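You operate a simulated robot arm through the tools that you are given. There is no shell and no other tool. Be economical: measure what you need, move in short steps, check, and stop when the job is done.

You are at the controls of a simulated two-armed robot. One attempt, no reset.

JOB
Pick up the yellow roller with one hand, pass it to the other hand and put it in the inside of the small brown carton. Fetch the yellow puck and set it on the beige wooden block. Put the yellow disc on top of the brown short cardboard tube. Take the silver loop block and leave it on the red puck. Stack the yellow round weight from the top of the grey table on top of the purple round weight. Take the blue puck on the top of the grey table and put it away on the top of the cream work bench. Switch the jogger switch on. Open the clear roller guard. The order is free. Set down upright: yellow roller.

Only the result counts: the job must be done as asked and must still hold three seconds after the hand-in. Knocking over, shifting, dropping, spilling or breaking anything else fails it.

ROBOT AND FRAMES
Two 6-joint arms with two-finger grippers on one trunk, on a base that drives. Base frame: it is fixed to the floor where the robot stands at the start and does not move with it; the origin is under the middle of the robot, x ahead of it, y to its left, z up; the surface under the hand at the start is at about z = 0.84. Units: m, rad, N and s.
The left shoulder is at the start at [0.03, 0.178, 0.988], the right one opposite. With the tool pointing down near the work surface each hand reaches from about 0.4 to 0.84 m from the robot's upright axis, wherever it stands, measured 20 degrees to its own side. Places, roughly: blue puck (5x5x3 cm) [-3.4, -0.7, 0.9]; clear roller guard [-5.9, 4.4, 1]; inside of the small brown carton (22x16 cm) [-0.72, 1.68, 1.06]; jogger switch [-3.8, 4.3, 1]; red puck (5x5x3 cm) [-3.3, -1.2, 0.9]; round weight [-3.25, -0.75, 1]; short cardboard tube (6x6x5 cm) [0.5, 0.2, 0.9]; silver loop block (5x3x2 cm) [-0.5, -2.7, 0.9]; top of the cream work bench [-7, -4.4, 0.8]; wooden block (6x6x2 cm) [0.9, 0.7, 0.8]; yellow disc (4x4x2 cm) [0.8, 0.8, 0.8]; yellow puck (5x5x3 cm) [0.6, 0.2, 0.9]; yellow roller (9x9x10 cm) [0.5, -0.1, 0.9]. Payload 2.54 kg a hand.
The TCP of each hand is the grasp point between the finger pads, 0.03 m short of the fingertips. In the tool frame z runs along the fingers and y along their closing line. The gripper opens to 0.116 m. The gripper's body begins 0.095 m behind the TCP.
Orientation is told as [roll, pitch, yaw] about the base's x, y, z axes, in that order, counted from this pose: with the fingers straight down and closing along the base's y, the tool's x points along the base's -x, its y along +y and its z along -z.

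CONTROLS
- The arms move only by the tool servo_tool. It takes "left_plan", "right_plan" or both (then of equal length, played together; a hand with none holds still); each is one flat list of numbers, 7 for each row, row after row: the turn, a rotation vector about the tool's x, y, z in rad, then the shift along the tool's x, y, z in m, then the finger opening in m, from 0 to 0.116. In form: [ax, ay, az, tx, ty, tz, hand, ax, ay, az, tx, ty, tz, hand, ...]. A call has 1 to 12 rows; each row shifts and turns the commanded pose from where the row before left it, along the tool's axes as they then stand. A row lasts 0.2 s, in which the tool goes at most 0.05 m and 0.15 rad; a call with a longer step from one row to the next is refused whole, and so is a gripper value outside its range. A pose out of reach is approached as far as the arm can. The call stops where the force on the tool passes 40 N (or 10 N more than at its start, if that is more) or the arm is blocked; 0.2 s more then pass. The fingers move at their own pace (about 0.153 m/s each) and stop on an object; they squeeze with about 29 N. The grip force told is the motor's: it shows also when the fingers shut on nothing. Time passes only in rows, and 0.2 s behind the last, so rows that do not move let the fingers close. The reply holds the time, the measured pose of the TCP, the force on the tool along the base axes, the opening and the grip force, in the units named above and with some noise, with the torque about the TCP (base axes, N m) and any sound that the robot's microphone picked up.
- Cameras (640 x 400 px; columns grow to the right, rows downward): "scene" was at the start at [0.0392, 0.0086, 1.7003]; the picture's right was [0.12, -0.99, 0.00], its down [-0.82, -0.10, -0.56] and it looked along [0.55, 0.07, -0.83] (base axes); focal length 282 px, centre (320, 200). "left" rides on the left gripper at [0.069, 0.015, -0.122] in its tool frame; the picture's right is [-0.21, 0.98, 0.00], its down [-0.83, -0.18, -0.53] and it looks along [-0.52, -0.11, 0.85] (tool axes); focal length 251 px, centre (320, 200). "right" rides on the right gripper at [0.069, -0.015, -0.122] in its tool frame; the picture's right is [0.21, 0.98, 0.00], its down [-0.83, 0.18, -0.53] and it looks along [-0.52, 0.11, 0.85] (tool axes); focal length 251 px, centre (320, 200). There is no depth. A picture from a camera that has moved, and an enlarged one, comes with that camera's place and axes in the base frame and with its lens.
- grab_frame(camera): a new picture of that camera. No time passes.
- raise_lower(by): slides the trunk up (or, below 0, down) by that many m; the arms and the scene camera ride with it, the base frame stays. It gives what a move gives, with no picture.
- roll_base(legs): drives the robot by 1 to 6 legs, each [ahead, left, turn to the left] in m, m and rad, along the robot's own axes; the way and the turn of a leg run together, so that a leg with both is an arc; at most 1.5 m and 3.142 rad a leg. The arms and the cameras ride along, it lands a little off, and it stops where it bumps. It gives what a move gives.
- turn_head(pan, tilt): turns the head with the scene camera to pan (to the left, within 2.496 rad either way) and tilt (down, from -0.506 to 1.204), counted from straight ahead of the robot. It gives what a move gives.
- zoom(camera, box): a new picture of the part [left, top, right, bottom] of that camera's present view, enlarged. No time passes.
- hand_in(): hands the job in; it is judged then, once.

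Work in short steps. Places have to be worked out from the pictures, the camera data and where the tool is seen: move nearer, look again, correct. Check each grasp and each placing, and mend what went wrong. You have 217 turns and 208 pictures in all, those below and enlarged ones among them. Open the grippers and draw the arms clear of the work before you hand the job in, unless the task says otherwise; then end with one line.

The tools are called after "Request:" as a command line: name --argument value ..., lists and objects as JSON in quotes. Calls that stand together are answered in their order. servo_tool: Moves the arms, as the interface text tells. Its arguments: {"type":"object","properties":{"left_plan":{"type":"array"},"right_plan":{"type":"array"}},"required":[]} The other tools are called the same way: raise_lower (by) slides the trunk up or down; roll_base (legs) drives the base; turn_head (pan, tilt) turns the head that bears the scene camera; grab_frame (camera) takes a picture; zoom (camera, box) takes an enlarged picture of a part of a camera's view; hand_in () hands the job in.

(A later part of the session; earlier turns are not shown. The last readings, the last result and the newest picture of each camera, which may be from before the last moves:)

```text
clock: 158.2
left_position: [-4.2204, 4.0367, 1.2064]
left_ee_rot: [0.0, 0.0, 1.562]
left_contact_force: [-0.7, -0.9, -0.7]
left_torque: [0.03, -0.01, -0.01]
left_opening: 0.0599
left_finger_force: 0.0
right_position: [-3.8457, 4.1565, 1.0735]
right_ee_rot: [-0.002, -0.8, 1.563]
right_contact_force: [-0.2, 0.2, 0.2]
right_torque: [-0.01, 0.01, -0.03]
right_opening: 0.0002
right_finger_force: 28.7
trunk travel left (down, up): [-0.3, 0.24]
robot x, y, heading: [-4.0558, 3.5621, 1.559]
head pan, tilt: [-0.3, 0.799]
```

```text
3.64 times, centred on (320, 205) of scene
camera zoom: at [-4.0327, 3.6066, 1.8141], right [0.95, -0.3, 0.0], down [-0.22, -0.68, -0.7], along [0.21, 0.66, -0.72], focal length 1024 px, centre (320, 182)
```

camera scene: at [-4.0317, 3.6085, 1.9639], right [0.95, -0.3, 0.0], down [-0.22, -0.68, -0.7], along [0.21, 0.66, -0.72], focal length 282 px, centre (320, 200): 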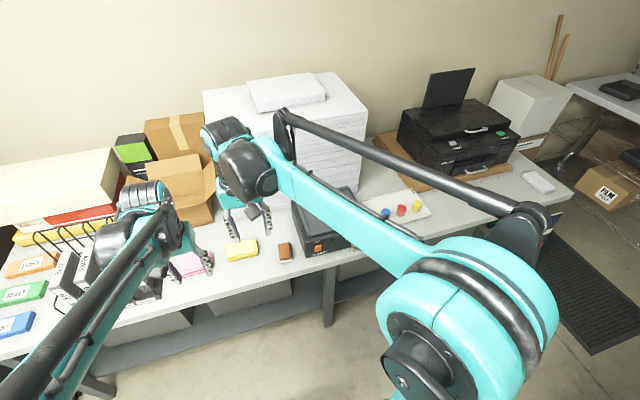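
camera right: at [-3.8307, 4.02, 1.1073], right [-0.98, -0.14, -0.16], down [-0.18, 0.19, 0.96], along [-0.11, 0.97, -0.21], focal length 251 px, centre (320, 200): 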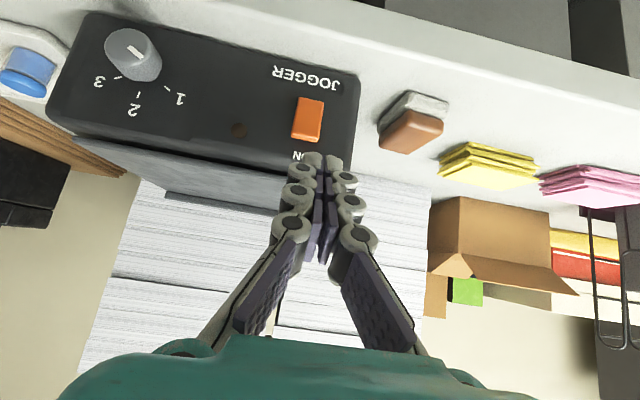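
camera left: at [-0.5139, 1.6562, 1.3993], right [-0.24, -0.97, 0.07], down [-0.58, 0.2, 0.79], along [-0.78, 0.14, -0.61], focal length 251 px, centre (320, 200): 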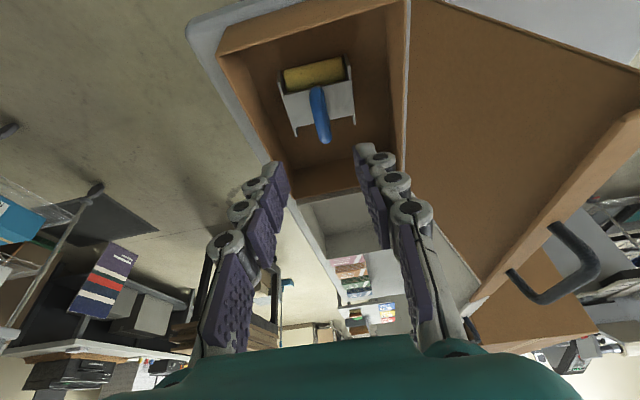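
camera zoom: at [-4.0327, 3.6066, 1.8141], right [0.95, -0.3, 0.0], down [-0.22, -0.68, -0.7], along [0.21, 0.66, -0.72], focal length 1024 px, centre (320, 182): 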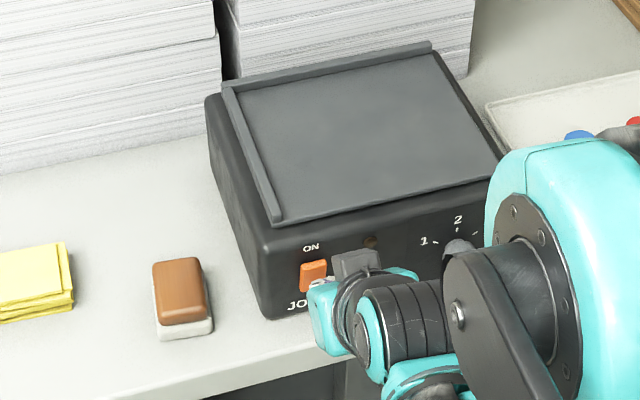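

With the lower viewpoint, the rocker resolves to ≈(-3.832, 4.262, 0.965) on a nearly vertical panel, ON half at z≈0.974. I align the fingertip corner with it ~2.5 cm in front.

Request:
servo_tool --right_plan '[0, 0, 0, 0.0093, -0.004, 0.0318, 0, 0, 0, 0, 0.0093, -0.004, 0.0318, 0, 0, 0, 0, 0.0093, -0.004, 0.0318, 0, 0, 0, 0, 0, 0, 0, 0]'

Request:
grab_frame --camera "right"

Request:
zoom --camera "scene" --box '[260, 170, 380, 250]'

```text
clock: 159.2
left_position: [-4.2199, 4.0366, 1.2074]
left_ee_rot: [0.001, 0.0, 1.562]
left_contact_force: [-0.5, -0.2, -0.2]
left_torque: [0.07, -0.02, -0.03]
left_opening: 0.0601
left_finger_force: 0.1
right_position: [-3.8307, 4.2091, 0.9894]
right_ee_rot: [-0.003, -0.798, 1.565]
right_contact_force: [0.1, -0.5, -0.9]
right_torque: [0.0, 0.0, -0.01]
right_opening: 0.0
right_finger_force: 28.2
right hand out of reach, approached as far as the arm can: row 3
trunk travel left (down, up): [-0.3, 0.24]
robot x, y, heading: [-4.0543, 3.562, 1.559]
head pan, tilt: [-0.3, 0.799]
```

```text
118 pictures are left
camera right: at [-3.8171, 4.0726, 1.0241], right [-0.98, -0.14, -0.15], down [-0.18, 0.2, 0.96], along [-0.11, 0.97, -0.22], focal length 251 px, centre (320, 200)
```

right: 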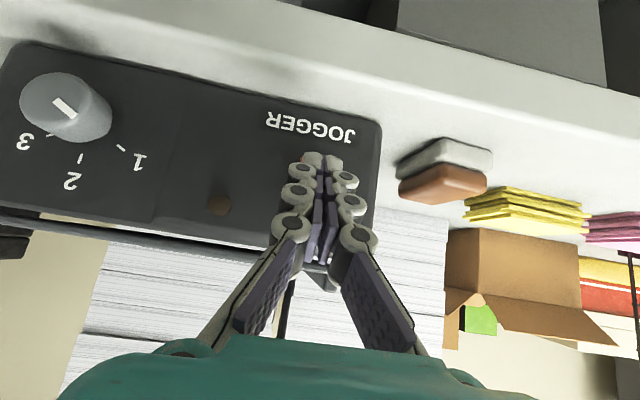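

```text
5.00 times, centred on (320, 210) of scene
camera zoom: at [-4.0327, 3.6072, 1.814], right [0.95, -0.3, 0.0], down [-0.22, -0.68, -0.7], along [0.21, 0.66, -0.72], focal length 1408 px, centre (320, 150)
```

zoom: 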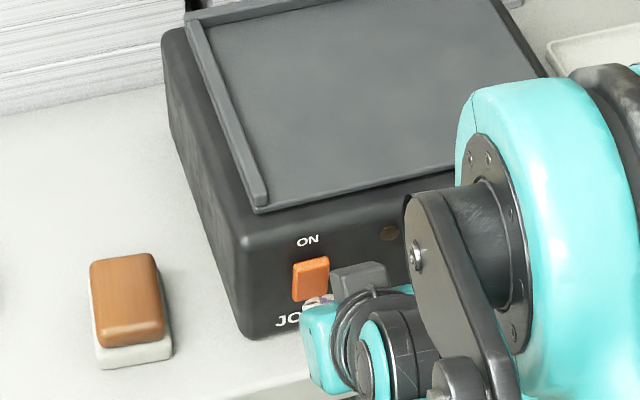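

Reach limit: I retract 5 cm, roll the base forward 0.1 m and check.

Request:
servo_tool --right_plan '[0, 0, 0, 0, 0, -0.04, 0, 0, 0, 0, 0, 0, -0.04, 0, 0, 0, 0, 0, 0, -0.03, 0]'

Request:
roll_base --legs '[[0.1, 0, 0]]'

Request:
grab_frame --camera "right"

```text
clock: 160.0
left_position: [-4.2207, 4.0369, 1.2068]
left_ee_rot: [0.0, 0.001, 1.565]
left_contact_force: [-0.7, -1.1, -0.1]
left_torque: [0.0, -0.06, 0.01]
left_opening: 0.0599
left_finger_force: 0.1
right_position: [-3.8322, 4.1282, 1.0665]
right_ee_rot: [0.0, -0.799, 1.564]
right_contact_force: [-0.8, -0.4, 0.7]
right_torque: [0.01, -0.02, -0.03]
right_opening: 0.0
right_finger_force: 28.6
trunk travel left (down, up): [-0.3, 0.24]
robot x, y, heading: [-4.0559, 3.562, 1.561]
head pan, tilt: [-0.3, 0.799]
```

```text
clock: 161.2
left_position: [-4.218, 4.1391, 1.2051]
left_ee_rot: [0.0, 0.002, 1.564]
left_contact_force: [0.4, 0.2, -0.4]
left_torque: [-0.02, -0.01, 0.02]
left_opening: 0.0598
left_finger_force: 0.0
right_position: [-3.8311, 4.2287, 1.0646]
right_ee_rot: [-0.002, -0.799, 1.562]
right_contact_force: [0.5, 0.7, -1.2]
right_torque: [-0.01, -0.01, 0.01]
right_opening: 0.0
right_finger_force: 28.7
trunk travel left (down, up): [-0.3, 0.24]
robot x, y, heading: [-4.0545, 3.6582, 1.556]
head pan, tilt: [-0.3, 0.799]
```

```text
116 pictures are left
camera right: at [-3.8174, 4.0928, 1.0997], right [-0.98, -0.14, -0.15], down [-0.18, 0.2, 0.96], along [-0.11, 0.97, -0.22], focal length 251 px, centre (320, 200)
```

right: 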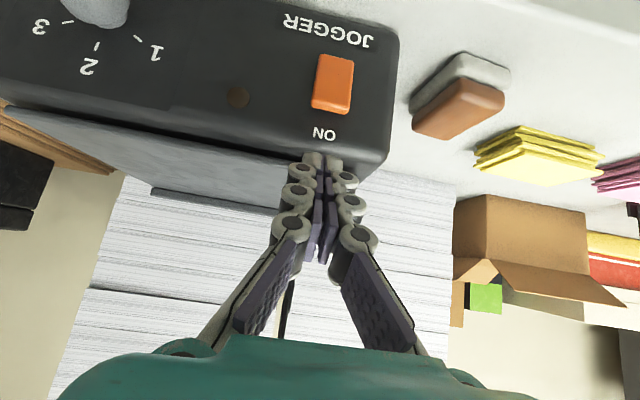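

The rocker centre resolves to ≈(-3.832, 4.246, 0.981), ON end at the top (z≈0.99). The tip is now over the box edge, so I pull back first, then lower in front of the upper half.

Request:
servo_tool --right_plan '[0, 0, 0, 0.0157, 0, -0.0162, 0, 0, 0, 0, 0.0157, 0, -0.0162, 0, 0, 0, 0, 0.0217, 0.001, 0.0211, 0, 0, 0, 0, 0.0217, 0, 0.0211, 0, 0, 0, 0, 0, 0, 0, 0]'

Request:
grab_frame --camera "right"

Request:
zoom --camera "scene" --box '[260, 150, 420, 260]'

```text
clock: 162.4
left_position: [-4.218, 4.1361, 1.2058]
left_ee_rot: [-0.001, -0.001, 1.564]
left_contact_force: [-0.2, -0.5, -0.7]
left_torque: [-0.01, -0.02, 0.01]
left_opening: 0.0599
left_finger_force: 0.1
right_position: [-3.831, 4.2129, 1.0701]
right_ee_rot: [-0.002, -0.796, 1.563]
right_contact_force: [0.7, 0.1, 0.0]
right_torque: [0.01, -0.04, 0.02]
right_opening: 0.0
right_finger_force: 28.5
right hand out of reach, approached as far as the arm can: row 1, 2, 3, 4
trunk travel left (down, up): [-0.3, 0.24]
robot x, y, heading: [-4.0532, 3.6618, 1.562]
head pan, tilt: [-0.3, 0.799]
```

```text
115 pictures are left
camera right: at [-3.8164, 4.0756, 1.1047], right [-0.98, -0.14, -0.15], down [-0.18, 0.2, 0.96], along [-0.11, 0.97, -0.22], focal length 251 px, centre (320, 200)
```

right: 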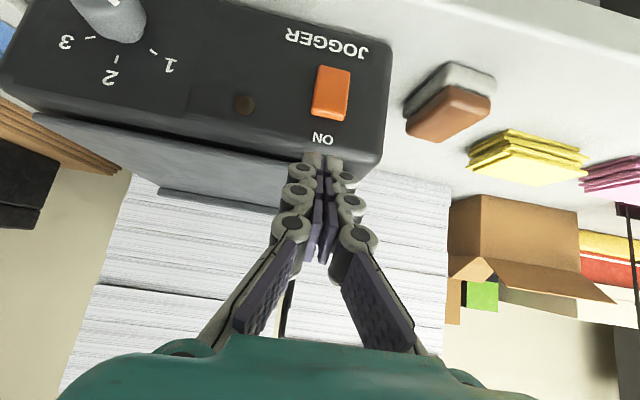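

```text
3.64 times, centred on (340, 205) of scene
camera zoom: at [-4.0314, 3.7073, 1.814], right [0.95, -0.3, 0.0], down [-0.22, -0.68, -0.7], along [0.21, 0.66, -0.72], focal length 1024 px, centre (247, 182)
```

zoom: 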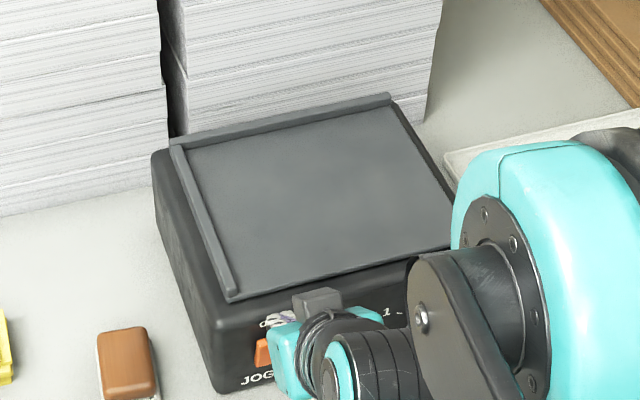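

The arm seems limited at this height, so I'll lower the trunk. First both hands retract (left up and back, right back along its axis), then the trunk drops 0.12.

Request:
servo_tool --left_plan '[0, 0, 0, 0.03, 0, -0.03, 0.06, 0, 0, 0, 0.03, 0, -0.03, 0.06, 0, 0, 0, 0.03, 0, -0.03, 0.06, 0, 0, 0, 0, 0, -0.03, 0.06]' --right_plan '[0, 0, 0, 0, 0, -0.03, 0, 0, 0, 0, 0, 0, -0.03, 0, 0, 0, 0, 0.01, 0, -0.01, 0, 0, 0, 0, 0, 0, 0, 0]'

Request:
raise_lower --by -0.12

Request:
grab_frame --camera "right"

```text
clock: 163.4
left_position: [-4.2195, 4.0463, 1.3264]
left_ee_rot: [-0.001, 0.002, 1.564]
left_contact_force: [-0.1, 0.6, -0.7]
left_torque: [-0.03, 0.01, 0.02]
left_opening: 0.0602
left_finger_force: 0.1
right_position: [-3.8302, 4.1559, 1.1109]
right_ee_rot: [-0.003, -0.799, 1.565]
right_contact_force: [-0.5, 0.2, 0.4]
right_torque: [0.0, 0.02, 0.04]
right_opening: 0.0
right_finger_force: 28.3
trunk travel left (down, up): [-0.3, 0.24]
robot x, y, heading: [-4.0549, 3.6631, 1.559]
head pan, tilt: [-0.3, 0.799]
```

```text
clock: 164.9
left_position: [-4.2185, 4.0463, 1.2066]
left_ee_rot: [0.002, 0.002, 1.563]
left_contact_force: [-0.4, -1.5, -0.2]
left_torque: [0.0, -0.02, -0.03]
left_opening: 0.0599
left_finger_force: 0.0
right_position: [-3.8316, 4.1551, 0.9914]
right_ee_rot: [-0.003, -0.8, 1.563]
right_contact_force: [0.2, 0.2, 0.3]
right_torque: [-0.01, 0.01, -0.02]
right_opening: 0.0001
right_finger_force: 28.9
trunk travel left (down, up): [-0.18, 0.36]
robot x, y, heading: [-4.0527, 3.6595, 1.56]
head pan, tilt: [-0.3, 0.799]
```

```text
113 pictures are left
camera right: at [-3.817, 4.0185, 1.0262], right [-0.98, -0.14, -0.15], down [-0.18, 0.19, 0.96], along [-0.11, 0.97, -0.22], focal length 251 px, centre (320, 200)
```

right: 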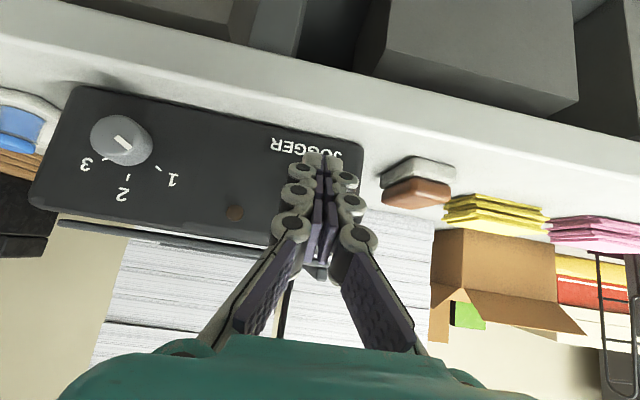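

The tip corner is ~6 cm in front at z≈0.978. I move up 12 mm and forward 45 mm, then press forward in small steps.

Request:
servo_tool --right_plan '[0, 0, 0, -0.02, 0, 0.012, 0, 0, 0, 0, -0.02, 0, 0.0119, 0, 0, 0, 0, 0, 0, 0, 0]'

Request:
servo_tool --right_plan '[0, 0, 0, -0.0042, 0, 0.0043, 0, 0, 0, 0, -0.0042, 0, 0.0043, 0]'

Request:
grab_frame --camera "right"

Request:
zoom --camera "scene" --box '[260, 170, 380, 260]'

```text
clock: 165.7
left_position: [-4.2189, 4.0459, 1.2062]
left_ee_rot: [0.001, 0.001, 1.563]
left_contact_force: [0.0, 0.9, -0.5]
left_torque: [0.02, 0.01, -0.01]
left_opening: 0.06
left_finger_force: 0.0
right_position: [-3.831, 4.2005, 1.0038]
right_ee_rot: [-0.002, -0.8, 1.562]
right_contact_force: [-0.4, -0.6, -0.6]
right_torque: [-0.01, -0.03, 0.0]
right_opening: 0.0001
right_finger_force: 28.8
trunk travel left (down, up): [-0.18, 0.36]
robot x, y, heading: [-4.051, 3.6586, 1.563]
head pan, tilt: [-0.3, 0.799]
```

```text
clock: 166.3
left_position: [-4.2193, 4.0458, 1.2058]
left_ee_rot: [0.001, 0.002, 1.564]
left_contact_force: [0.6, -0.6, -0.3]
left_torque: [0.0, 0.01, -0.01]
left_opening: 0.06
left_finger_force: 0.2
right_position: [-3.8305, 4.2131, 1.0025]
right_ee_rot: [-0.002, -0.801, 1.563]
right_contact_force: [-0.3, 0.9, -0.6]
right_torque: [-0.04, 0.04, 0.0]
right_opening: 0.0
right_finger_force: 28.4
trunk travel left (down, up): [-0.18, 0.36]
robot x, y, heading: [-4.0547, 3.6618, 1.56]
head pan, tilt: [-0.3, 0.799]
```

```text
112 pictures are left
camera right: at [-3.8168, 4.076, 1.038], right [-0.98, -0.14, -0.15], down [-0.18, 0.19, 0.96], along [-0.11, 0.97, -0.22], focal length 251 px, centre (320, 200)
```

right: 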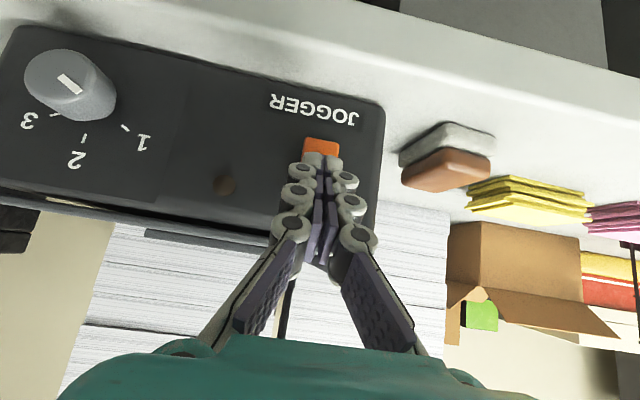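

```text
4.44 times, centred on (320, 215) of scene
camera zoom: at [-4.0313, 3.7078, 1.6939], right [0.95, -0.3, 0.0], down [-0.22, -0.68, -0.7], along [0.21, 0.66, -0.72], focal length 1251 px, centre (320, 133)
```

zoom: 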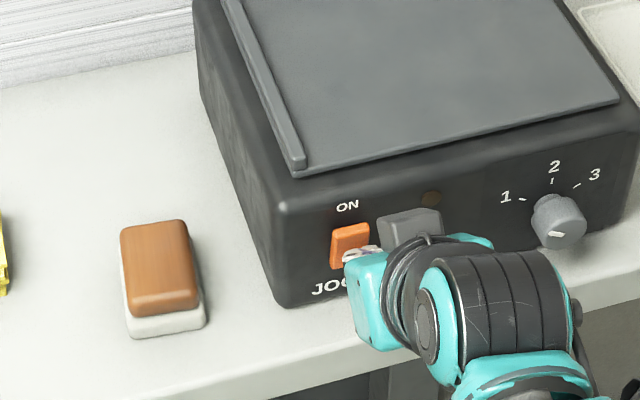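

The tips line up with the rocker's upper half. I push on in small steps.

Request:
servo_tool --right_plan '[0, 0, 0, -0.0042, 0, 0.0043, 0, 0, 0, 0, -0.0042, 0, 0.0043, 0]'

Request:
servo_tool --right_plan '[0, 0, 0, -0.0042, 0, 0.0043, 0, 0, 0, 0, -0.0042, 0, 0.0043, 0]'

Request:
servo_tool --right_plan '[0, 0, 0, -0.0042, 0, 0.0043, 0, 0, 0, 0, -0.0042, 0, 0.0043, 0]'

Request:
zoom --camera "right" --box '[220, 70, 420, 200]'

```text
clock: 166.9
left_position: [-4.2195, 4.0462, 1.2061]
left_ee_rot: [0.0, 0.001, 1.564]
left_contact_force: [0.2, 0.4, 0.1]
left_torque: [0.03, 0.0, 0.0]
left_opening: 0.0598
left_finger_force: 0.2
right_position: [-3.8302, 4.224, 1.0035]
right_ee_rot: [-0.001, -0.799, 1.562]
right_contact_force: [-0.2, -0.3, -0.7]
right_torque: [0.01, 0.01, -0.04]
right_opening: 0.0
right_finger_force: 28.5
trunk travel left (down, up): [-0.18, 0.36]
robot x, y, heading: [-4.0586, 3.6554, 1.556]
head pan, tilt: [-0.3, 0.799]
```

```text
clock: 167.6
left_position: [-4.2196, 4.0427, 1.2053]
left_ee_rot: [0.0, -0.003, 1.561]
left_contact_force: [0.2, -0.2, -0.2]
left_torque: [-0.01, -0.02, 0.03]
left_opening: 0.0601
left_finger_force: 0.0
right_position: [-3.8295, 4.2284, 1.0029]
right_ee_rot: [-0.002, -0.792, 1.56]
right_contact_force: [0.4, -17.9, 9.4]
right_torque: [0.06, 0.0, 0.01]
right_opening: 0.0058
right_finger_force: 28.5
trunk travel left (down, up): [-0.18, 0.36]
robot x, y, heading: [-4.0567, 3.6594, 1.557]
head pan, tilt: [-0.3, 0.799]
stopped in row 2 (right hand): the force on the tool passed its limit at 43 N (the readings are from after the stop); the commanded pose is now the measured one
```

```text
clock: 168.0
left_position: [-4.2179, 4.042, 1.2074]
left_ee_rot: [-0.002, -0.001, 1.563]
left_contact_force: [-0.4, -0.2, -0.1]
left_torque: [0.0, 0.0, 0.0]
left_opening: 0.06
left_finger_force: 0.0
right_position: [-3.8299, 4.2297, 1.0029]
right_ee_rot: [0.001, -0.786, 1.559]
right_contact_force: [-1.1, -21.9, 9.8]
right_torque: [0.05, 0.04, 0.05]
right_opening: 0.006
right_finger_force: 28.7
trunk travel left (down, up): [-0.18, 0.36]
robot x, y, heading: [-4.0545, 3.6606, 1.56]
head pan, tilt: [-0.3, 0.799]
stopped in row 2 (right hand): the force on the tool passed its limit at 46 N (the readings are from after the stop); the commanded pose is now the measured one
```

```text
3.08 times, centred on (320, 135) of right
camera zoom: at [-3.817, 4.0921, 1.0386], right [-0.98, -0.14, -0.15], down [-0.18, 0.21, 0.96], along [-0.1, 0.97, -0.23], focal length 774 px, centre (320, 400)
```

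zoom: 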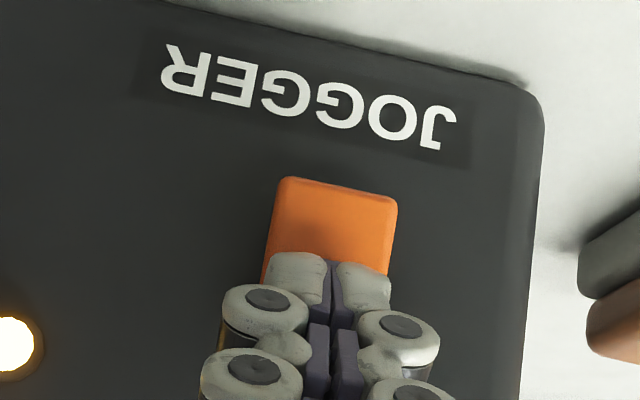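

The indicator lamp is lit: the switch is on. I retract and verify the rocker and lamp.

Request:
servo_tool --right_plan '[0, 0, 0, 0.02, 0, -0.02, 0, 0, 0, 0, 0.02, 0, -0.03, 0, 0, 0, 0, 0, 0, -0.045, 0, 0, 0, 0, 0, 0, -0.045, 0]'

Request:
grab_frame --camera "right"

```text
clock: 169.0
left_position: [-4.2194, 4.0425, 1.2058]
left_ee_rot: [0.0, -0.001, 1.561]
left_contact_force: [0.4, 0.1, 0.0]
left_torque: [0.09, -0.03, 0.01]
left_opening: 0.0602
left_finger_force: 0.0
right_position: [-3.832, 4.1043, 1.0714]
right_ee_rot: [-0.001, -0.785, 1.563]
right_contact_force: [0.3, -0.6, -0.3]
right_torque: [0.02, 0.0, 0.02]
right_opening: 0.0
right_finger_force: 28.8
trunk travel left (down, up): [-0.18, 0.36]
robot x, y, heading: [-4.0538, 3.6581, 1.562]
head pan, tilt: [-0.3, 0.799]
```

```text
109 pictures are left
camera right: at [-3.8188, 3.9673, 1.1094], right [-0.98, -0.14, -0.15], down [-0.18, 0.21, 0.96], along [-0.1, 0.97, -0.23], focal length 251 px, centre (320, 200)
```

right: 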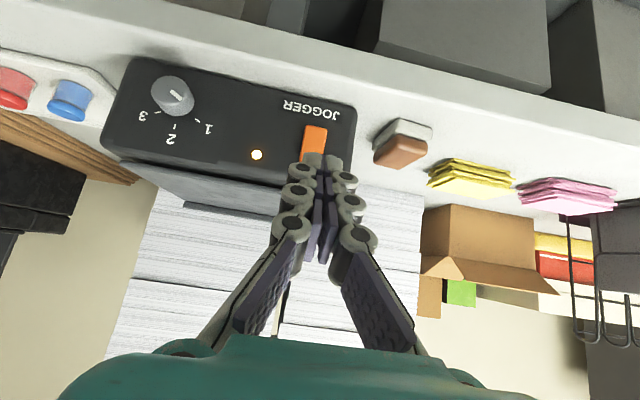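

Switch done. I untilt the right hand and raise it, then back off slightly and strafe left to the folder machine where the clear guard should be.

Request:
servo_tool --right_plan '[0, 0.131, 0, 0, 0, -0.02, 0.06, 0, 0.131, 0, 0, 0, -0.02, 0.06, 0, 0.131, 0, 0, 0, -0.02, 0.06, 0, 0.131, 0, 0, 0, -0.02, 0.06, 0, 0.131, 0, 0, 0, -0.02, 0.06, 0, 0.13, 0, 0, 0, -0.02, 0.06, 0, 0, 0, 0, 0.03, -0.03, 0.06, 0, 0, 0, 0, 0.03, -0.03, 0.06]'

Request:
roll_base --legs '[[-0.15, 0, 0], [0, 0.8, 0], [0, 0.85, 0]]'

Request:
turn_head --pan 0 --tilt 0.6

Request:
grab_frame --camera "scene"

```text
clock: 170.8
left_position: [-4.2168, 4.0457, 1.2051]
left_ee_rot: [0.0, 0.004, 1.562]
left_contact_force: [0.2, 0.3, 1.0]
left_torque: [-0.02, 0.02, -0.02]
left_opening: 0.06
left_finger_force: 0.2
right_position: [-3.8931, 4.0536, 1.2367]
right_ee_rot: [-0.004, 0.003, 1.559]
right_contact_force: [0.1, 0.8, 0.1]
right_torque: [0.0, -0.04, 0.01]
right_opening: 0.0598
right_finger_force: 0.0
trunk travel left (down, up): [-0.18, 0.36]
robot x, y, heading: [-4.0542, 3.6584, 1.559]
head pan, tilt: [-0.3, 0.799]
```

```text
clock: 180.2
left_position: [-5.8571, 3.9367, 1.2053]
left_ee_rot: [-0.001, 0.0, 1.542]
left_contact_force: [-0.5, 0.1, -0.4]
left_torque: [0.02, -0.01, 0.01]
left_opening: 0.06
left_finger_force: 0.1
right_position: [-5.5321, 3.9393, 1.2364]
right_ee_rot: [0.0, 0.0, 1.54]
right_contact_force: [0.0, -0.1, -0.1]
right_torque: [0.0, -0.02, -0.02]
right_opening: 0.0599
right_finger_force: 0.2
trunk travel left (down, up): [-0.18, 0.36]
robot x, y, heading: [-5.7009, 3.5461, 1.538]
head pan, tilt: [-0.3, 0.799]
```

```text
clock: 181.0
left_position: [-5.8564, 3.9367, 1.207]
left_ee_rot: [0.002, 0.001, 1.542]
left_contact_force: [-0.3, -0.1, -0.8]
left_torque: [-0.03, 0.01, 0.03]
left_opening: 0.0597
left_finger_force: 0.1
right_position: [-5.5322, 3.9386, 1.2369]
right_ee_rot: [-0.001, 0.002, 1.542]
right_contact_force: [0.3, -0.3, -0.7]
right_torque: [0.0, -0.03, 0.02]
right_opening: 0.0602
right_finger_force: 0.1
trunk travel left (down, up): [-0.18, 0.36]
robot x, y, heading: [-5.7024, 3.5476, 1.541]
head pan, tilt: [0.0, 0.6]
```

```text
108 pictures are left
camera scene: at [-5.7004, 3.6056, 1.7108], right [1.0, -0.03, 0.0], down [-0.02, -0.57, -0.82], along [0.03, 0.82, -0.57], focal length 282 px, centre (320, 200)
```

scene: 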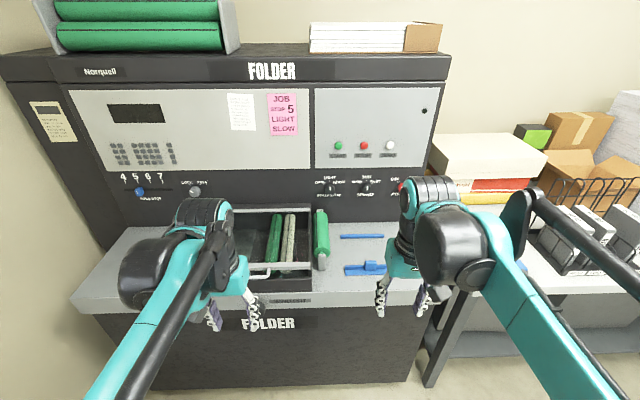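

Request:
zoom --camera "scene" --box '[200, 180, 420, 330]'

Request:
grab_frame --camera "left"

Request:
grab_frame --camera "right"

```text
2.67 times, centred on (310, 255) of scene
camera zoom: at [-5.7004, 3.6056, 1.7108], right [1.0, -0.03, 0.0], down [-0.02, -0.57, -0.82], along [0.03, 0.82, -0.57], focal length 751 px, centre (347, 53)
```

zoom: 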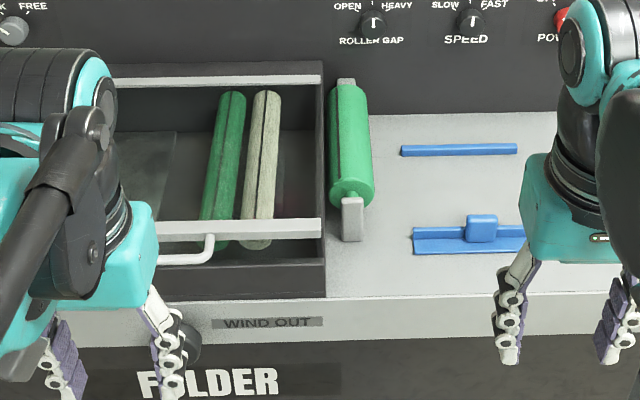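

```text
106 pictures are left
camera left: at [-5.8737, 3.8673, 1.3277], right [-0.97, 0.24, 0.0], down [0.21, 0.82, 0.53], along [0.13, 0.52, -0.85], focal length 251 px, centre (320, 200)
```

left: 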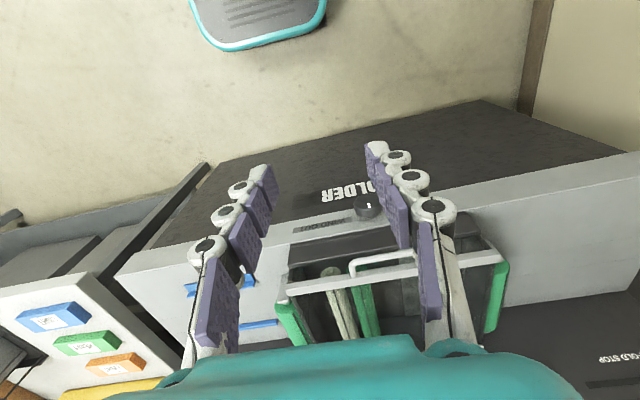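

```text
105 pictures are left
camera right: at [-5.5184, 3.8679, 1.3578], right [-0.98, -0.19, 0.0], down [-0.16, 0.83, 0.53], along [-0.1, 0.52, -0.85], focal length 251 px, centre (320, 200)
```

right: 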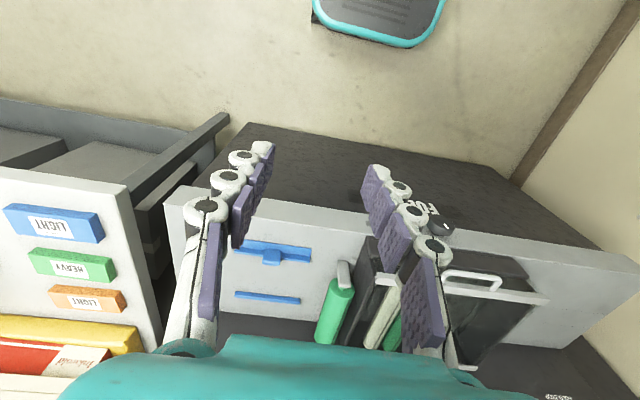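

The guard is the transparent cover with white rails and a white pull handle at its near edge. I move the left hand up and aside to see it unobstructed.

Request:
servo_tool --left_plan '[0, 0, 0, 0.03, 0.03, -0.02, 0.06, 0, 0, 0, 0.03, 0.03, -0.02, 0.06, 0, 0, 0, 0, 0.03, -0.03, 0.06, 0, 0, 0, 0, 0.03, -0.03, 0.06, 0, 0, 0, 0, 0.03, -0.03, 0.06]'

Request:
zoom --camera "scene" --box '[190, 190, 350, 330]'

Request:
grab_frame --camera "left"

```text
clock: 182.2
left_position: [-6.011, 3.8812, 1.3345]
left_ee_rot: [0.0, 0.002, 1.541]
left_contact_force: [-0.3, 1.3, -0.3]
left_torque: [-0.01, -0.03, 0.01]
left_opening: 0.0599
left_finger_force: 0.0
right_position: [-5.5319, 3.9397, 1.2353]
right_ee_rot: [-0.003, 0.003, 1.541]
right_contact_force: [0.1, 0.0, -0.6]
right_torque: [-0.02, -0.02, -0.03]
right_opening: 0.0602
right_finger_force: 0.1
trunk travel left (down, up): [-0.18, 0.36]
robot x, y, heading: [-5.6992, 3.5487, 1.543]
head pan, tilt: [0.0, 0.6]
```

```text
2.86 times, centred on (270, 260) of scene
camera zoom: at [-5.7014, 3.6066, 1.7108], right [1.0, -0.03, 0.0], down [-0.02, -0.57, -0.82], along [0.03, 0.82, -0.57], focal length 804 px, centre (463, 29)
```

zoom: 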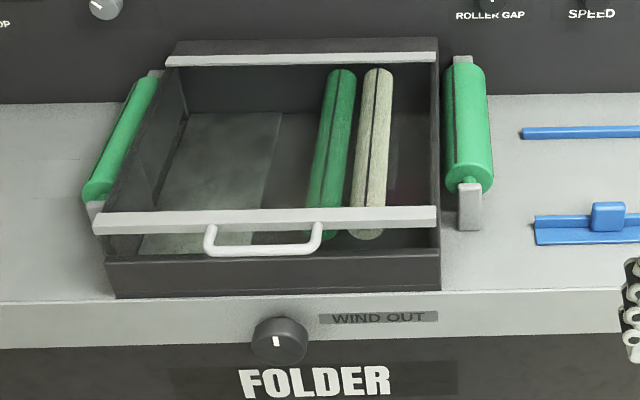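

```text
103 pictures are left
camera left: at [-6.0277, 3.8125, 1.4557], right [-0.97, 0.24, 0.0], down [0.21, 0.82, 0.53], along [0.13, 0.52, -0.85], focal length 251 px, centre (320, 200)
```

left: 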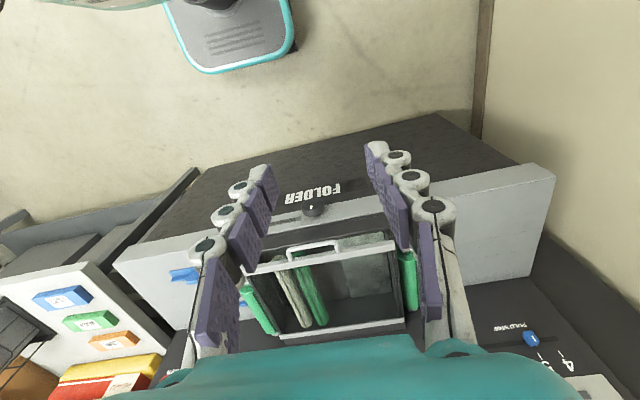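

Triangulation: handle bar (along x, ~13 cm long) at ≈(-5.907, 4.223, 0.988), hinge at the back ≈(y 4.55, z 1.01). I raise the trunk, drive forward 0.2 m and yaw the left hand so its fingers close fore-aft.

Request:
raise_lower --by 0.15

Request:
roll_base --legs '[[0.2, 0, 0.03]]'

Request:
servo_tool --left_plan '[0, 0, 0.149, 0, 0, 0, 0.045, 0, 0, 0.149, 0, 0, 0, 0.045, 0, 0, 0.149, 0, 0, 0, 0.045, 0, 0, 0.149, 0, 0, 0, 0.045, 0, 0, 0.149, 0, 0, 0, 0.045, 0, 0, 0.149, 0, 0, 0, 0.045, 0, 0, 0.149, 0, 0, 0, 0.045, 0, 0, 0.149, 0, 0, 0, 0.045, 0, 0, 0.149, 0, 0, 0, 0.045, 0, 0, 0.149, 0, 0, 0, 0.045]'

Request:
grab_frame --camera "left"

Request:
zoom --camera "scene" --box '[160, 190, 360, 360]'

```text
clock: 183.9
left_position: [-6.0092, 3.8813, 1.4836]
left_ee_rot: [-0.001, 0.003, 1.541]
left_contact_force: [0.2, -0.3, 1.0]
left_torque: [0.0, 0.02, -0.02]
left_opening: 0.06
left_finger_force: 0.0
right_position: [-5.5313, 3.9387, 1.386]
right_ee_rot: [0.001, 0.0, 1.541]
right_contact_force: [-0.9, 0.3, -0.3]
right_torque: [0.0, 0.01, -0.01]
right_opening: 0.0602
right_finger_force: 0.0
trunk travel left (down, up): [-0.33, 0.21]
robot x, y, heading: [-5.6987, 3.5473, 1.538]
head pan, tilt: [0.0, 0.6]
```

```text
clock: 185.5
left_position: [-6.0163, 4.0692, 1.4836]
left_ee_rot: [0.002, 0.003, 1.57]
left_contact_force: [0.5, 0.2, -0.5]
left_torque: [-0.07, -0.01, -0.03]
left_opening: 0.0601
left_finger_force: 0.0
right_position: [-5.54, 4.1394, 1.3863]
right_ee_rot: [0.001, 0.002, 1.571]
right_contact_force: [0.5, 0.9, -0.7]
right_torque: [-0.04, 0.01, -0.01]
right_opening: 0.06
right_finger_force: 0.0
trunk travel left (down, up): [-0.33, 0.21]
robot x, y, heading: [-5.6971, 3.7458, 1.567]
head pan, tilt: [0.0, 0.6]
```

```text
clock: 187.7
left_position: [-6.0163, 4.0695, 1.4836]
left_ee_rot: [0.0, 0.003, 0.078]
left_contact_force: [0.1, -0.4, -0.3]
left_torque: [0.0, 0.03, 0.0]
left_opening: 0.0448
left_finger_force: 0.0
right_position: [-5.5389, 4.1402, 1.3857]
right_ee_rot: [0.001, 0.001, 1.572]
right_contact_force: [0.5, -0.5, 0.1]
right_torque: [0.01, -0.02, -0.03]
right_opening: 0.0601
right_finger_force: 0.1
trunk travel left (down, up): [-0.33, 0.21]
robot x, y, heading: [-5.7017, 3.7467, 1.572]
head pan, tilt: [0.0, 0.6]
```

```text
102 pictures are left
camera left: at [-6.086, 4.0775, 1.6058], right [0.14, 0.99, 0.0], down [0.84, -0.12, 0.53], along [0.53, -0.07, -0.85], focal length 251 px, centre (320, 200)
```

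left: 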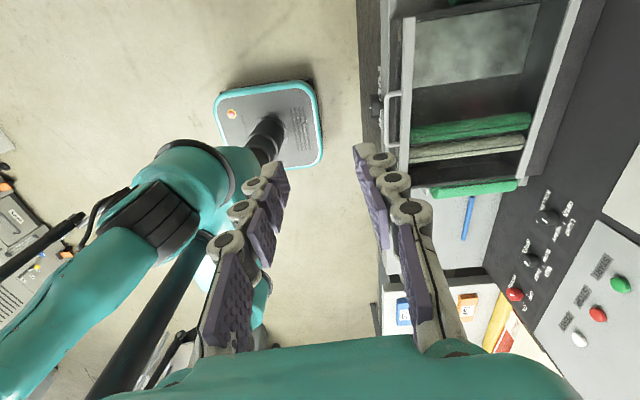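

```text
2.35 times, centred on (260, 275) of scene
camera zoom: at [-5.6991, 3.8026, 1.8608], right [1.0, 0.0, 0.0], down [0.0, -0.57, -0.82], along [0.0, 0.82, -0.57], focal length 662 px, centre (461, 24)
```

zoom: 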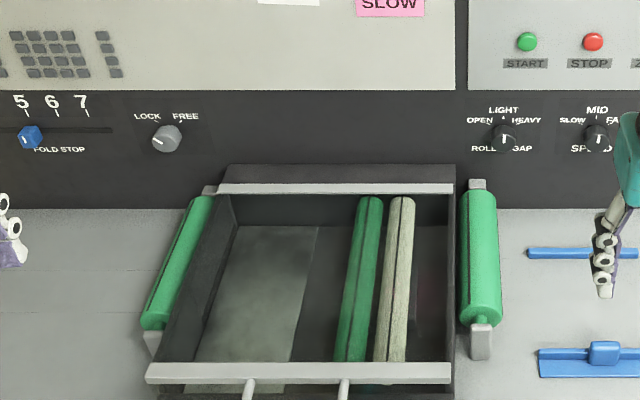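

Handle bar confirmed at ≈(-5.908, 4.220, 0.988). I tilt the left hand forward 0.4 rad and descend to above it.

Request:
servo_tool --left_plan '[0, 0, 0.078, 0, 0, 0, 0.045, -0.1334, 0, 0, 0, 0, 0, 0.045, -0.1333, 0, 0, 0, 0, 0, 0.045, -0.1333, 0, 0, 0, 0, 0, 0.045, 0, 0, 0, -0.0108, -0.0054, 0.042, 0.045, 0, 0, 0, -0.0108, -0.0054, 0.042, 0.045, 0, 0, 0, -0.0108, -0.0054, 0.042, 0.045, 0, 0, 0, -0.0108, -0.0054, 0.042, 0.045, 0, 0, 0, -0.0108, -0.0054, 0.042, 0.045, 0, 0, 0, -0.0108, -0.0054, 0.042, 0.045, 0, 0, 0, -0.0108, -0.0054, 0.042, 0.045, 0, 0, 0, -0.0108, -0.0054, 0.042, 0.045]'

Request:
grab_frame --camera "left"

Request:
grab_frame --camera "scene"

```text
clock: 190.3
left_position: [-5.9305, 4.1598, 1.1572]
left_ee_rot: [0.398, 0.0, 0.003]
left_contact_force: [-0.4, -0.2, 0.3]
left_torque: [-0.03, 0.02, 0.0]
left_opening: 0.0453
left_finger_force: 0.0
right_position: [-5.5388, 4.1412, 1.3865]
right_ee_rot: [0.0, 0.003, 1.57]
right_contact_force: [-0.3, 0.6, 0.2]
right_torque: [-0.08, -0.02, 0.02]
right_opening: 0.06
right_finger_force: 0.1
trunk travel left (down, up): [-0.33, 0.21]
robot x, y, heading: [-5.7002, 3.7461, 1.572]
head pan, tilt: [0.0, 0.6]
```

```text
100 pictures are left
camera left: at [-5.9985, 4.1262, 1.2762], right [0.21, 0.9, 0.38], down [0.83, -0.37, 0.42], along [0.52, 0.22, -0.82], focal length 251 px, centre (320, 200)
```

left: 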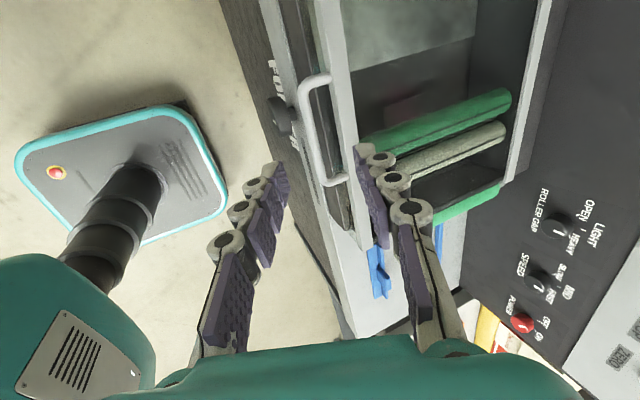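

```text
99 pictures are left
camera scene: at [-5.6995, 3.8055, 1.8607], right [1.0, 0.0, 0.0], down [0.0, -0.57, -0.82], along [0.0, 0.82, -0.57], focal length 282 px, centre (320, 200)
```

scene: 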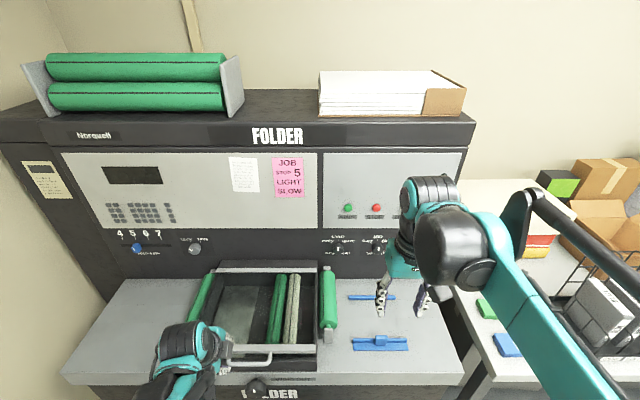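

Bar lines up. I advance 12 cm along the tool with the small lateral corrections and re-check.

Request:
servo_tool --left_plan '[0, 0, 0, -0.0072, -0.0032, 0.04, 0.045, 0, 0, 0, -0.0072, -0.0032, 0.04, 0.045, 0, 0, 0, -0.0072, -0.0032, 0.04, 0.045, 0, 0, 0, 0, 0, 0, 0.045]'

Request:
grab_frame --camera "left"

Request:
zoom --camera "scene" --box '[150, 260, 350, 390]'

```text
clock: 191.3
left_position: [-5.9101, 4.1989, 1.0549]
left_ee_rot: [0.398, 0.002, 0.004]
left_contact_force: [0.1, 0.4, 0.0]
left_torque: [0.0, 0.0, 0.02]
left_opening: 0.045
left_finger_force: 0.0
left hand out of reach, approached as far as the arm can: row 3
right_position: [-5.5396, 4.1378, 1.3874]
right_ee_rot: [-0.001, 0.0, 1.57]
right_contact_force: [0.3, 0.1, -0.1]
right_torque: [0.03, 0.0, -0.01]
right_opening: 0.0601
right_finger_force: 0.1
trunk travel left (down, up): [-0.33, 0.21]
robot x, y, heading: [-5.6959, 3.7431, 1.573]
head pan, tilt: [0.0, 0.6]
```

```text
98 pictures are left
camera left: at [-5.9783, 4.1658, 1.1728], right [0.21, 0.9, 0.38], down [0.83, -0.37, 0.42], along [0.52, 0.22, -0.82], focal length 251 px, centre (320, 200)
```

left: 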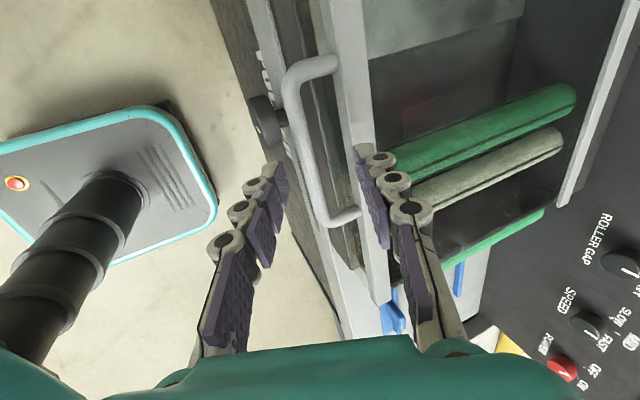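

```text
3.08 times, centred on (250, 325) of scene
camera zoom: at [-5.6992, 3.8016, 1.8609], right [1.0, 0.0, 0.0], down [0.0, -0.56, -0.83], along [0.0, 0.83, -0.56], focal length 866 px, centre (535, -185)
```

zoom: 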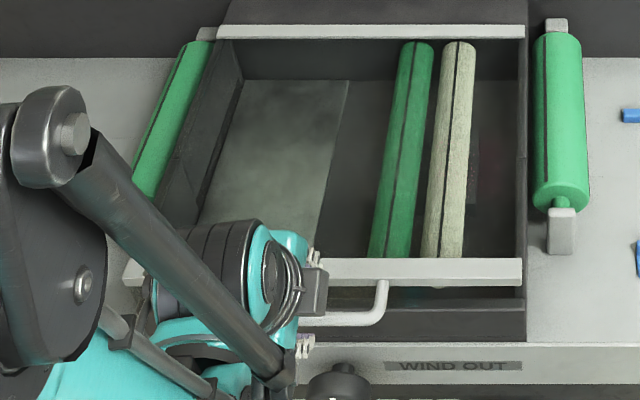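

The arm hits its low limit here, so I retract up 12 cm and lower the trunk by 12 cm, restoring the same pose with more reach.

Request:
servo_tool --left_plan '[0, 0, 0, 0, 0.0156, -0.0368, 0.045, 0, 0, 0, 0, 0.0156, -0.0368, 0.045, 0, 0, 0, 0, 0.0156, -0.0368, 0.045]'

Request:
raise_lower --by -0.13

Request:
grab_frame --camera "left"

```text
clock: 192.1
left_position: [-5.9101, 4.2038, 1.1756]
left_ee_rot: [0.399, -0.001, 0.003]
left_contact_force: [0.5, -0.2, -0.8]
left_torque: [0.0, -0.03, 0.01]
left_opening: 0.0451
left_finger_force: 0.1
right_position: [-5.5403, 4.1384, 1.3858]
right_ee_rot: [0.0, 0.001, 1.572]
right_contact_force: [0.0, 0.2, -0.4]
right_torque: [0.03, -0.02, 0.0]
right_opening: 0.0599
right_finger_force: 0.0
trunk travel left (down, up): [-0.33, 0.21]
robot x, y, heading: [-5.698, 3.7409, 1.567]
head pan, tilt: [0.0, 0.6]
```

```text
clock: 193.7
left_position: [-5.9096, 4.2047, 1.0454]
left_ee_rot: [0.398, 0.0, 0.003]
left_contact_force: [0.0, 0.5, -0.3]
left_torque: [0.06, -0.01, -0.03]
left_opening: 0.0451
left_finger_force: 0.0
right_position: [-5.5394, 4.1407, 1.2569]
right_ee_rot: [-0.001, 0.002, 1.57]
right_contact_force: [0.0, -0.6, 0.0]
right_torque: [-0.01, 0.01, 0.0]
right_opening: 0.06
right_finger_force: 0.0
trunk travel left (down, up): [-0.2, 0.34]
robot x, y, heading: [-5.7003, 3.7457, 1.565]
head pan, tilt: [0.0, 0.6]
```

```text
96 pictures are left
camera left: at [-5.978, 4.1703, 1.1631], right [0.21, 0.9, 0.38], down [0.83, -0.37, 0.42], along [0.52, 0.22, -0.82], focal length 251 px, centre (320, 200)
```

left: 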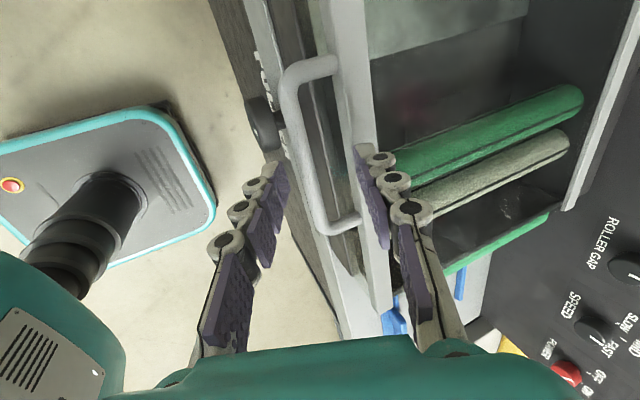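

The bar is ~9 mm toward the robot from the tool axis; I correct and advance 46 mm.

Request:
servo_tool --left_plan '[0, 0, 0, 0, -0.009, 0.016, 0.045, 0, 0, 0, 0, 0, 0.016, 0.045, 0, 0, 0, 0, 0, 0.014, 0.045, 0, 0, 0, 0, 0, 0, 0.045]'

Request:
grab_frame --camera "left"

Request:
zoom --camera "scene" --box '[180, 260, 340, 390]'

```text
clock: 194.7
left_position: [-5.9079, 4.2143, 0.9983]
left_ee_rot: [0.4, 0.002, 0.003]
left_contact_force: [-0.6, -1.6, -1.3]
left_torque: [-0.02, 0.01, -0.01]
left_opening: 0.0459
left_finger_force: 0.1
right_position: [-5.5406, 4.1397, 1.2563]
right_ee_rot: [-0.001, 0.002, 1.573]
right_contact_force: [0.1, 0.3, -0.7]
right_torque: [-0.02, -0.04, -0.02]
right_opening: 0.0602
right_finger_force: 0.0
trunk travel left (down, up): [-0.2, 0.34]
robot x, y, heading: [-5.7013, 3.7452, 1.57]
head pan, tilt: [0.0, 0.6]
```

```text
95 pictures are left
camera left: at [-5.9774, 4.1791, 1.1173], right [0.21, 0.9, 0.38], down [0.83, -0.37, 0.42], along [0.52, 0.22, -0.82], focal length 251 px, centre (320, 200)
```

left: 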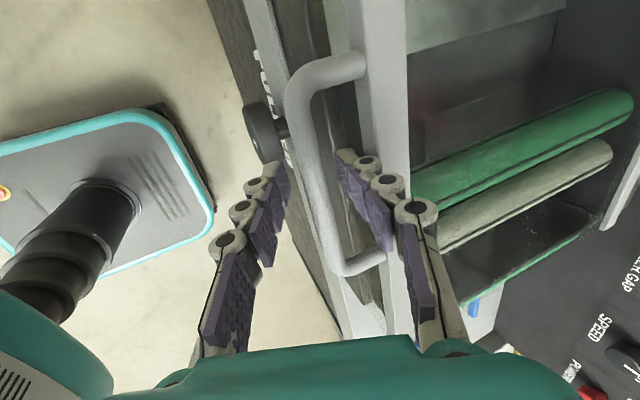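

```text
3.08 times, centred on (260, 325) of scene
camera zoom: at [-5.6992, 3.8022, 1.7308], right [1.0, 0.0, 0.0], down [0.0, -0.56, -0.83], along [0.0, 0.83, -0.56], focal length 866 px, centre (505, -185)
```

zoom: 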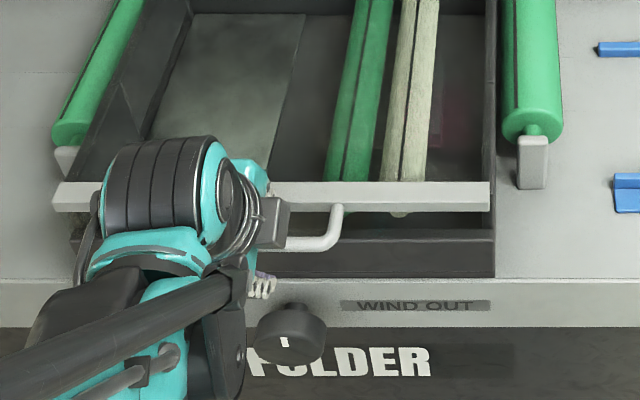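

The bar lies between the fingers, far finger in the gap. I close.

Request:
servo_tool --left_plan '[0, 0, 0, 0, 0, 0, 0.0, 0, 0, 0, 0, 0, 0, 0.0, 0, 0, 0, 0, 0, 0, 0.0]'

Request:
grab_frame --camera "left"

```text
clock: 195.5
left_position: [-5.9085, 4.2124, 0.9992]
left_ee_rot: [0.398, 0.001, 0.003]
left_contact_force: [0.2, -1.9, -3.4]
left_torque: [-0.02, -0.05, 0.3]
left_opening: 0.0102
left_finger_force: 36.0
right_position: [-5.5408, 4.1404, 1.2556]
right_ee_rot: [-0.001, 0.002, 1.571]
right_contact_force: [-0.1, -0.2, 0.7]
right_torque: [0.05, 0.0, 0.03]
right_opening: 0.0599
right_finger_force: 0.0
trunk travel left (down, up): [-0.2, 0.34]
robot x, y, heading: [-5.6962, 3.7424, 1.569]
head pan, tilt: [0.0, 0.6]
```

```text
93 pictures are left
camera left: at [-5.9773, 4.1793, 1.1173], right [0.21, 0.9, 0.38], down [0.83, -0.37, 0.42], along [0.52, 0.22, -0.82], focal length 251 px, centre (320, 200)
```

left: 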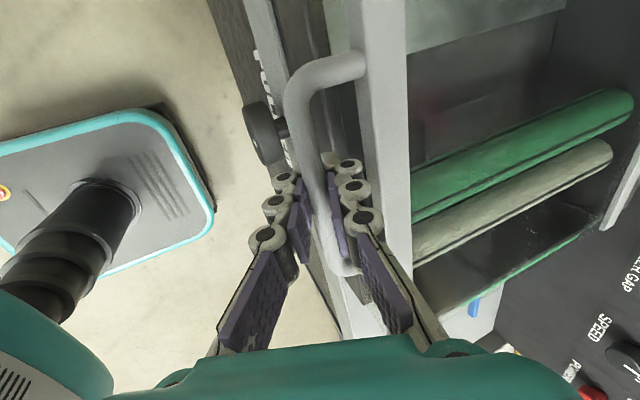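

Gripped at 0.010 m. I start lifting along the arc about the back hinge (first ~14°) and check forces.

Request:
servo_tool --left_plan '[0, 0, 0, 0, 0.0082, -0.0193, 0, 0, 0, 0, 0, 0.0081, -0.0193, 0, 0, 0, 0, 0, 0.0099, -0.0177, 0, 0, 0, 0, 0, 0.0099, -0.0177, 0]'

Request:
grab_frame --camera "scene"

```text
clock: 196.5
left_position: [-5.9086, 4.2215, 1.0809]
left_ee_rot: [0.4, 0.001, 0.003]
left_contact_force: [1.2, 14.4, -5.4]
left_torque: [0.0, 0.39, 0.43]
left_opening: 0.0103
left_finger_force: 36.6
right_position: [-5.5398, 4.1437, 1.2537]
right_ee_rot: [-0.001, 0.003, 1.572]
right_contact_force: [-0.1, -0.5, -0.3]
right_torque: [-0.03, 0.02, 0.0]
right_opening: 0.0598
right_finger_force: 0.1
trunk travel left (down, up): [-0.2, 0.34]
robot x, y, heading: [-5.696, 3.7444, 1.571]
head pan, tilt: [0.0, 0.6]
```

```text
92 pictures are left
camera scene: at [-5.6991, 3.8064, 1.7306], right [1.0, 0.0, 0.0], down [0.0, -0.57, -0.82], along [0.0, 0.82, -0.57], focal length 282 px, centre (320, 200)
```

scene: 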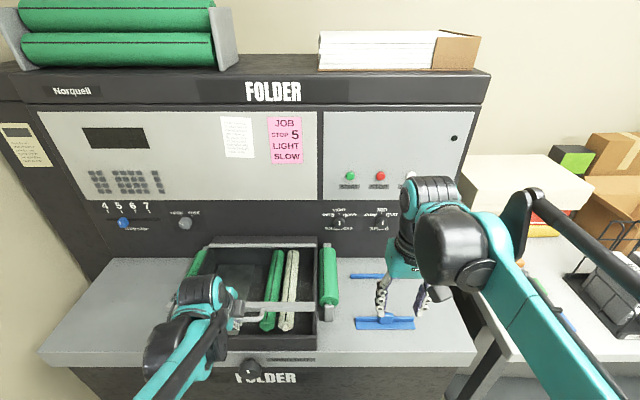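

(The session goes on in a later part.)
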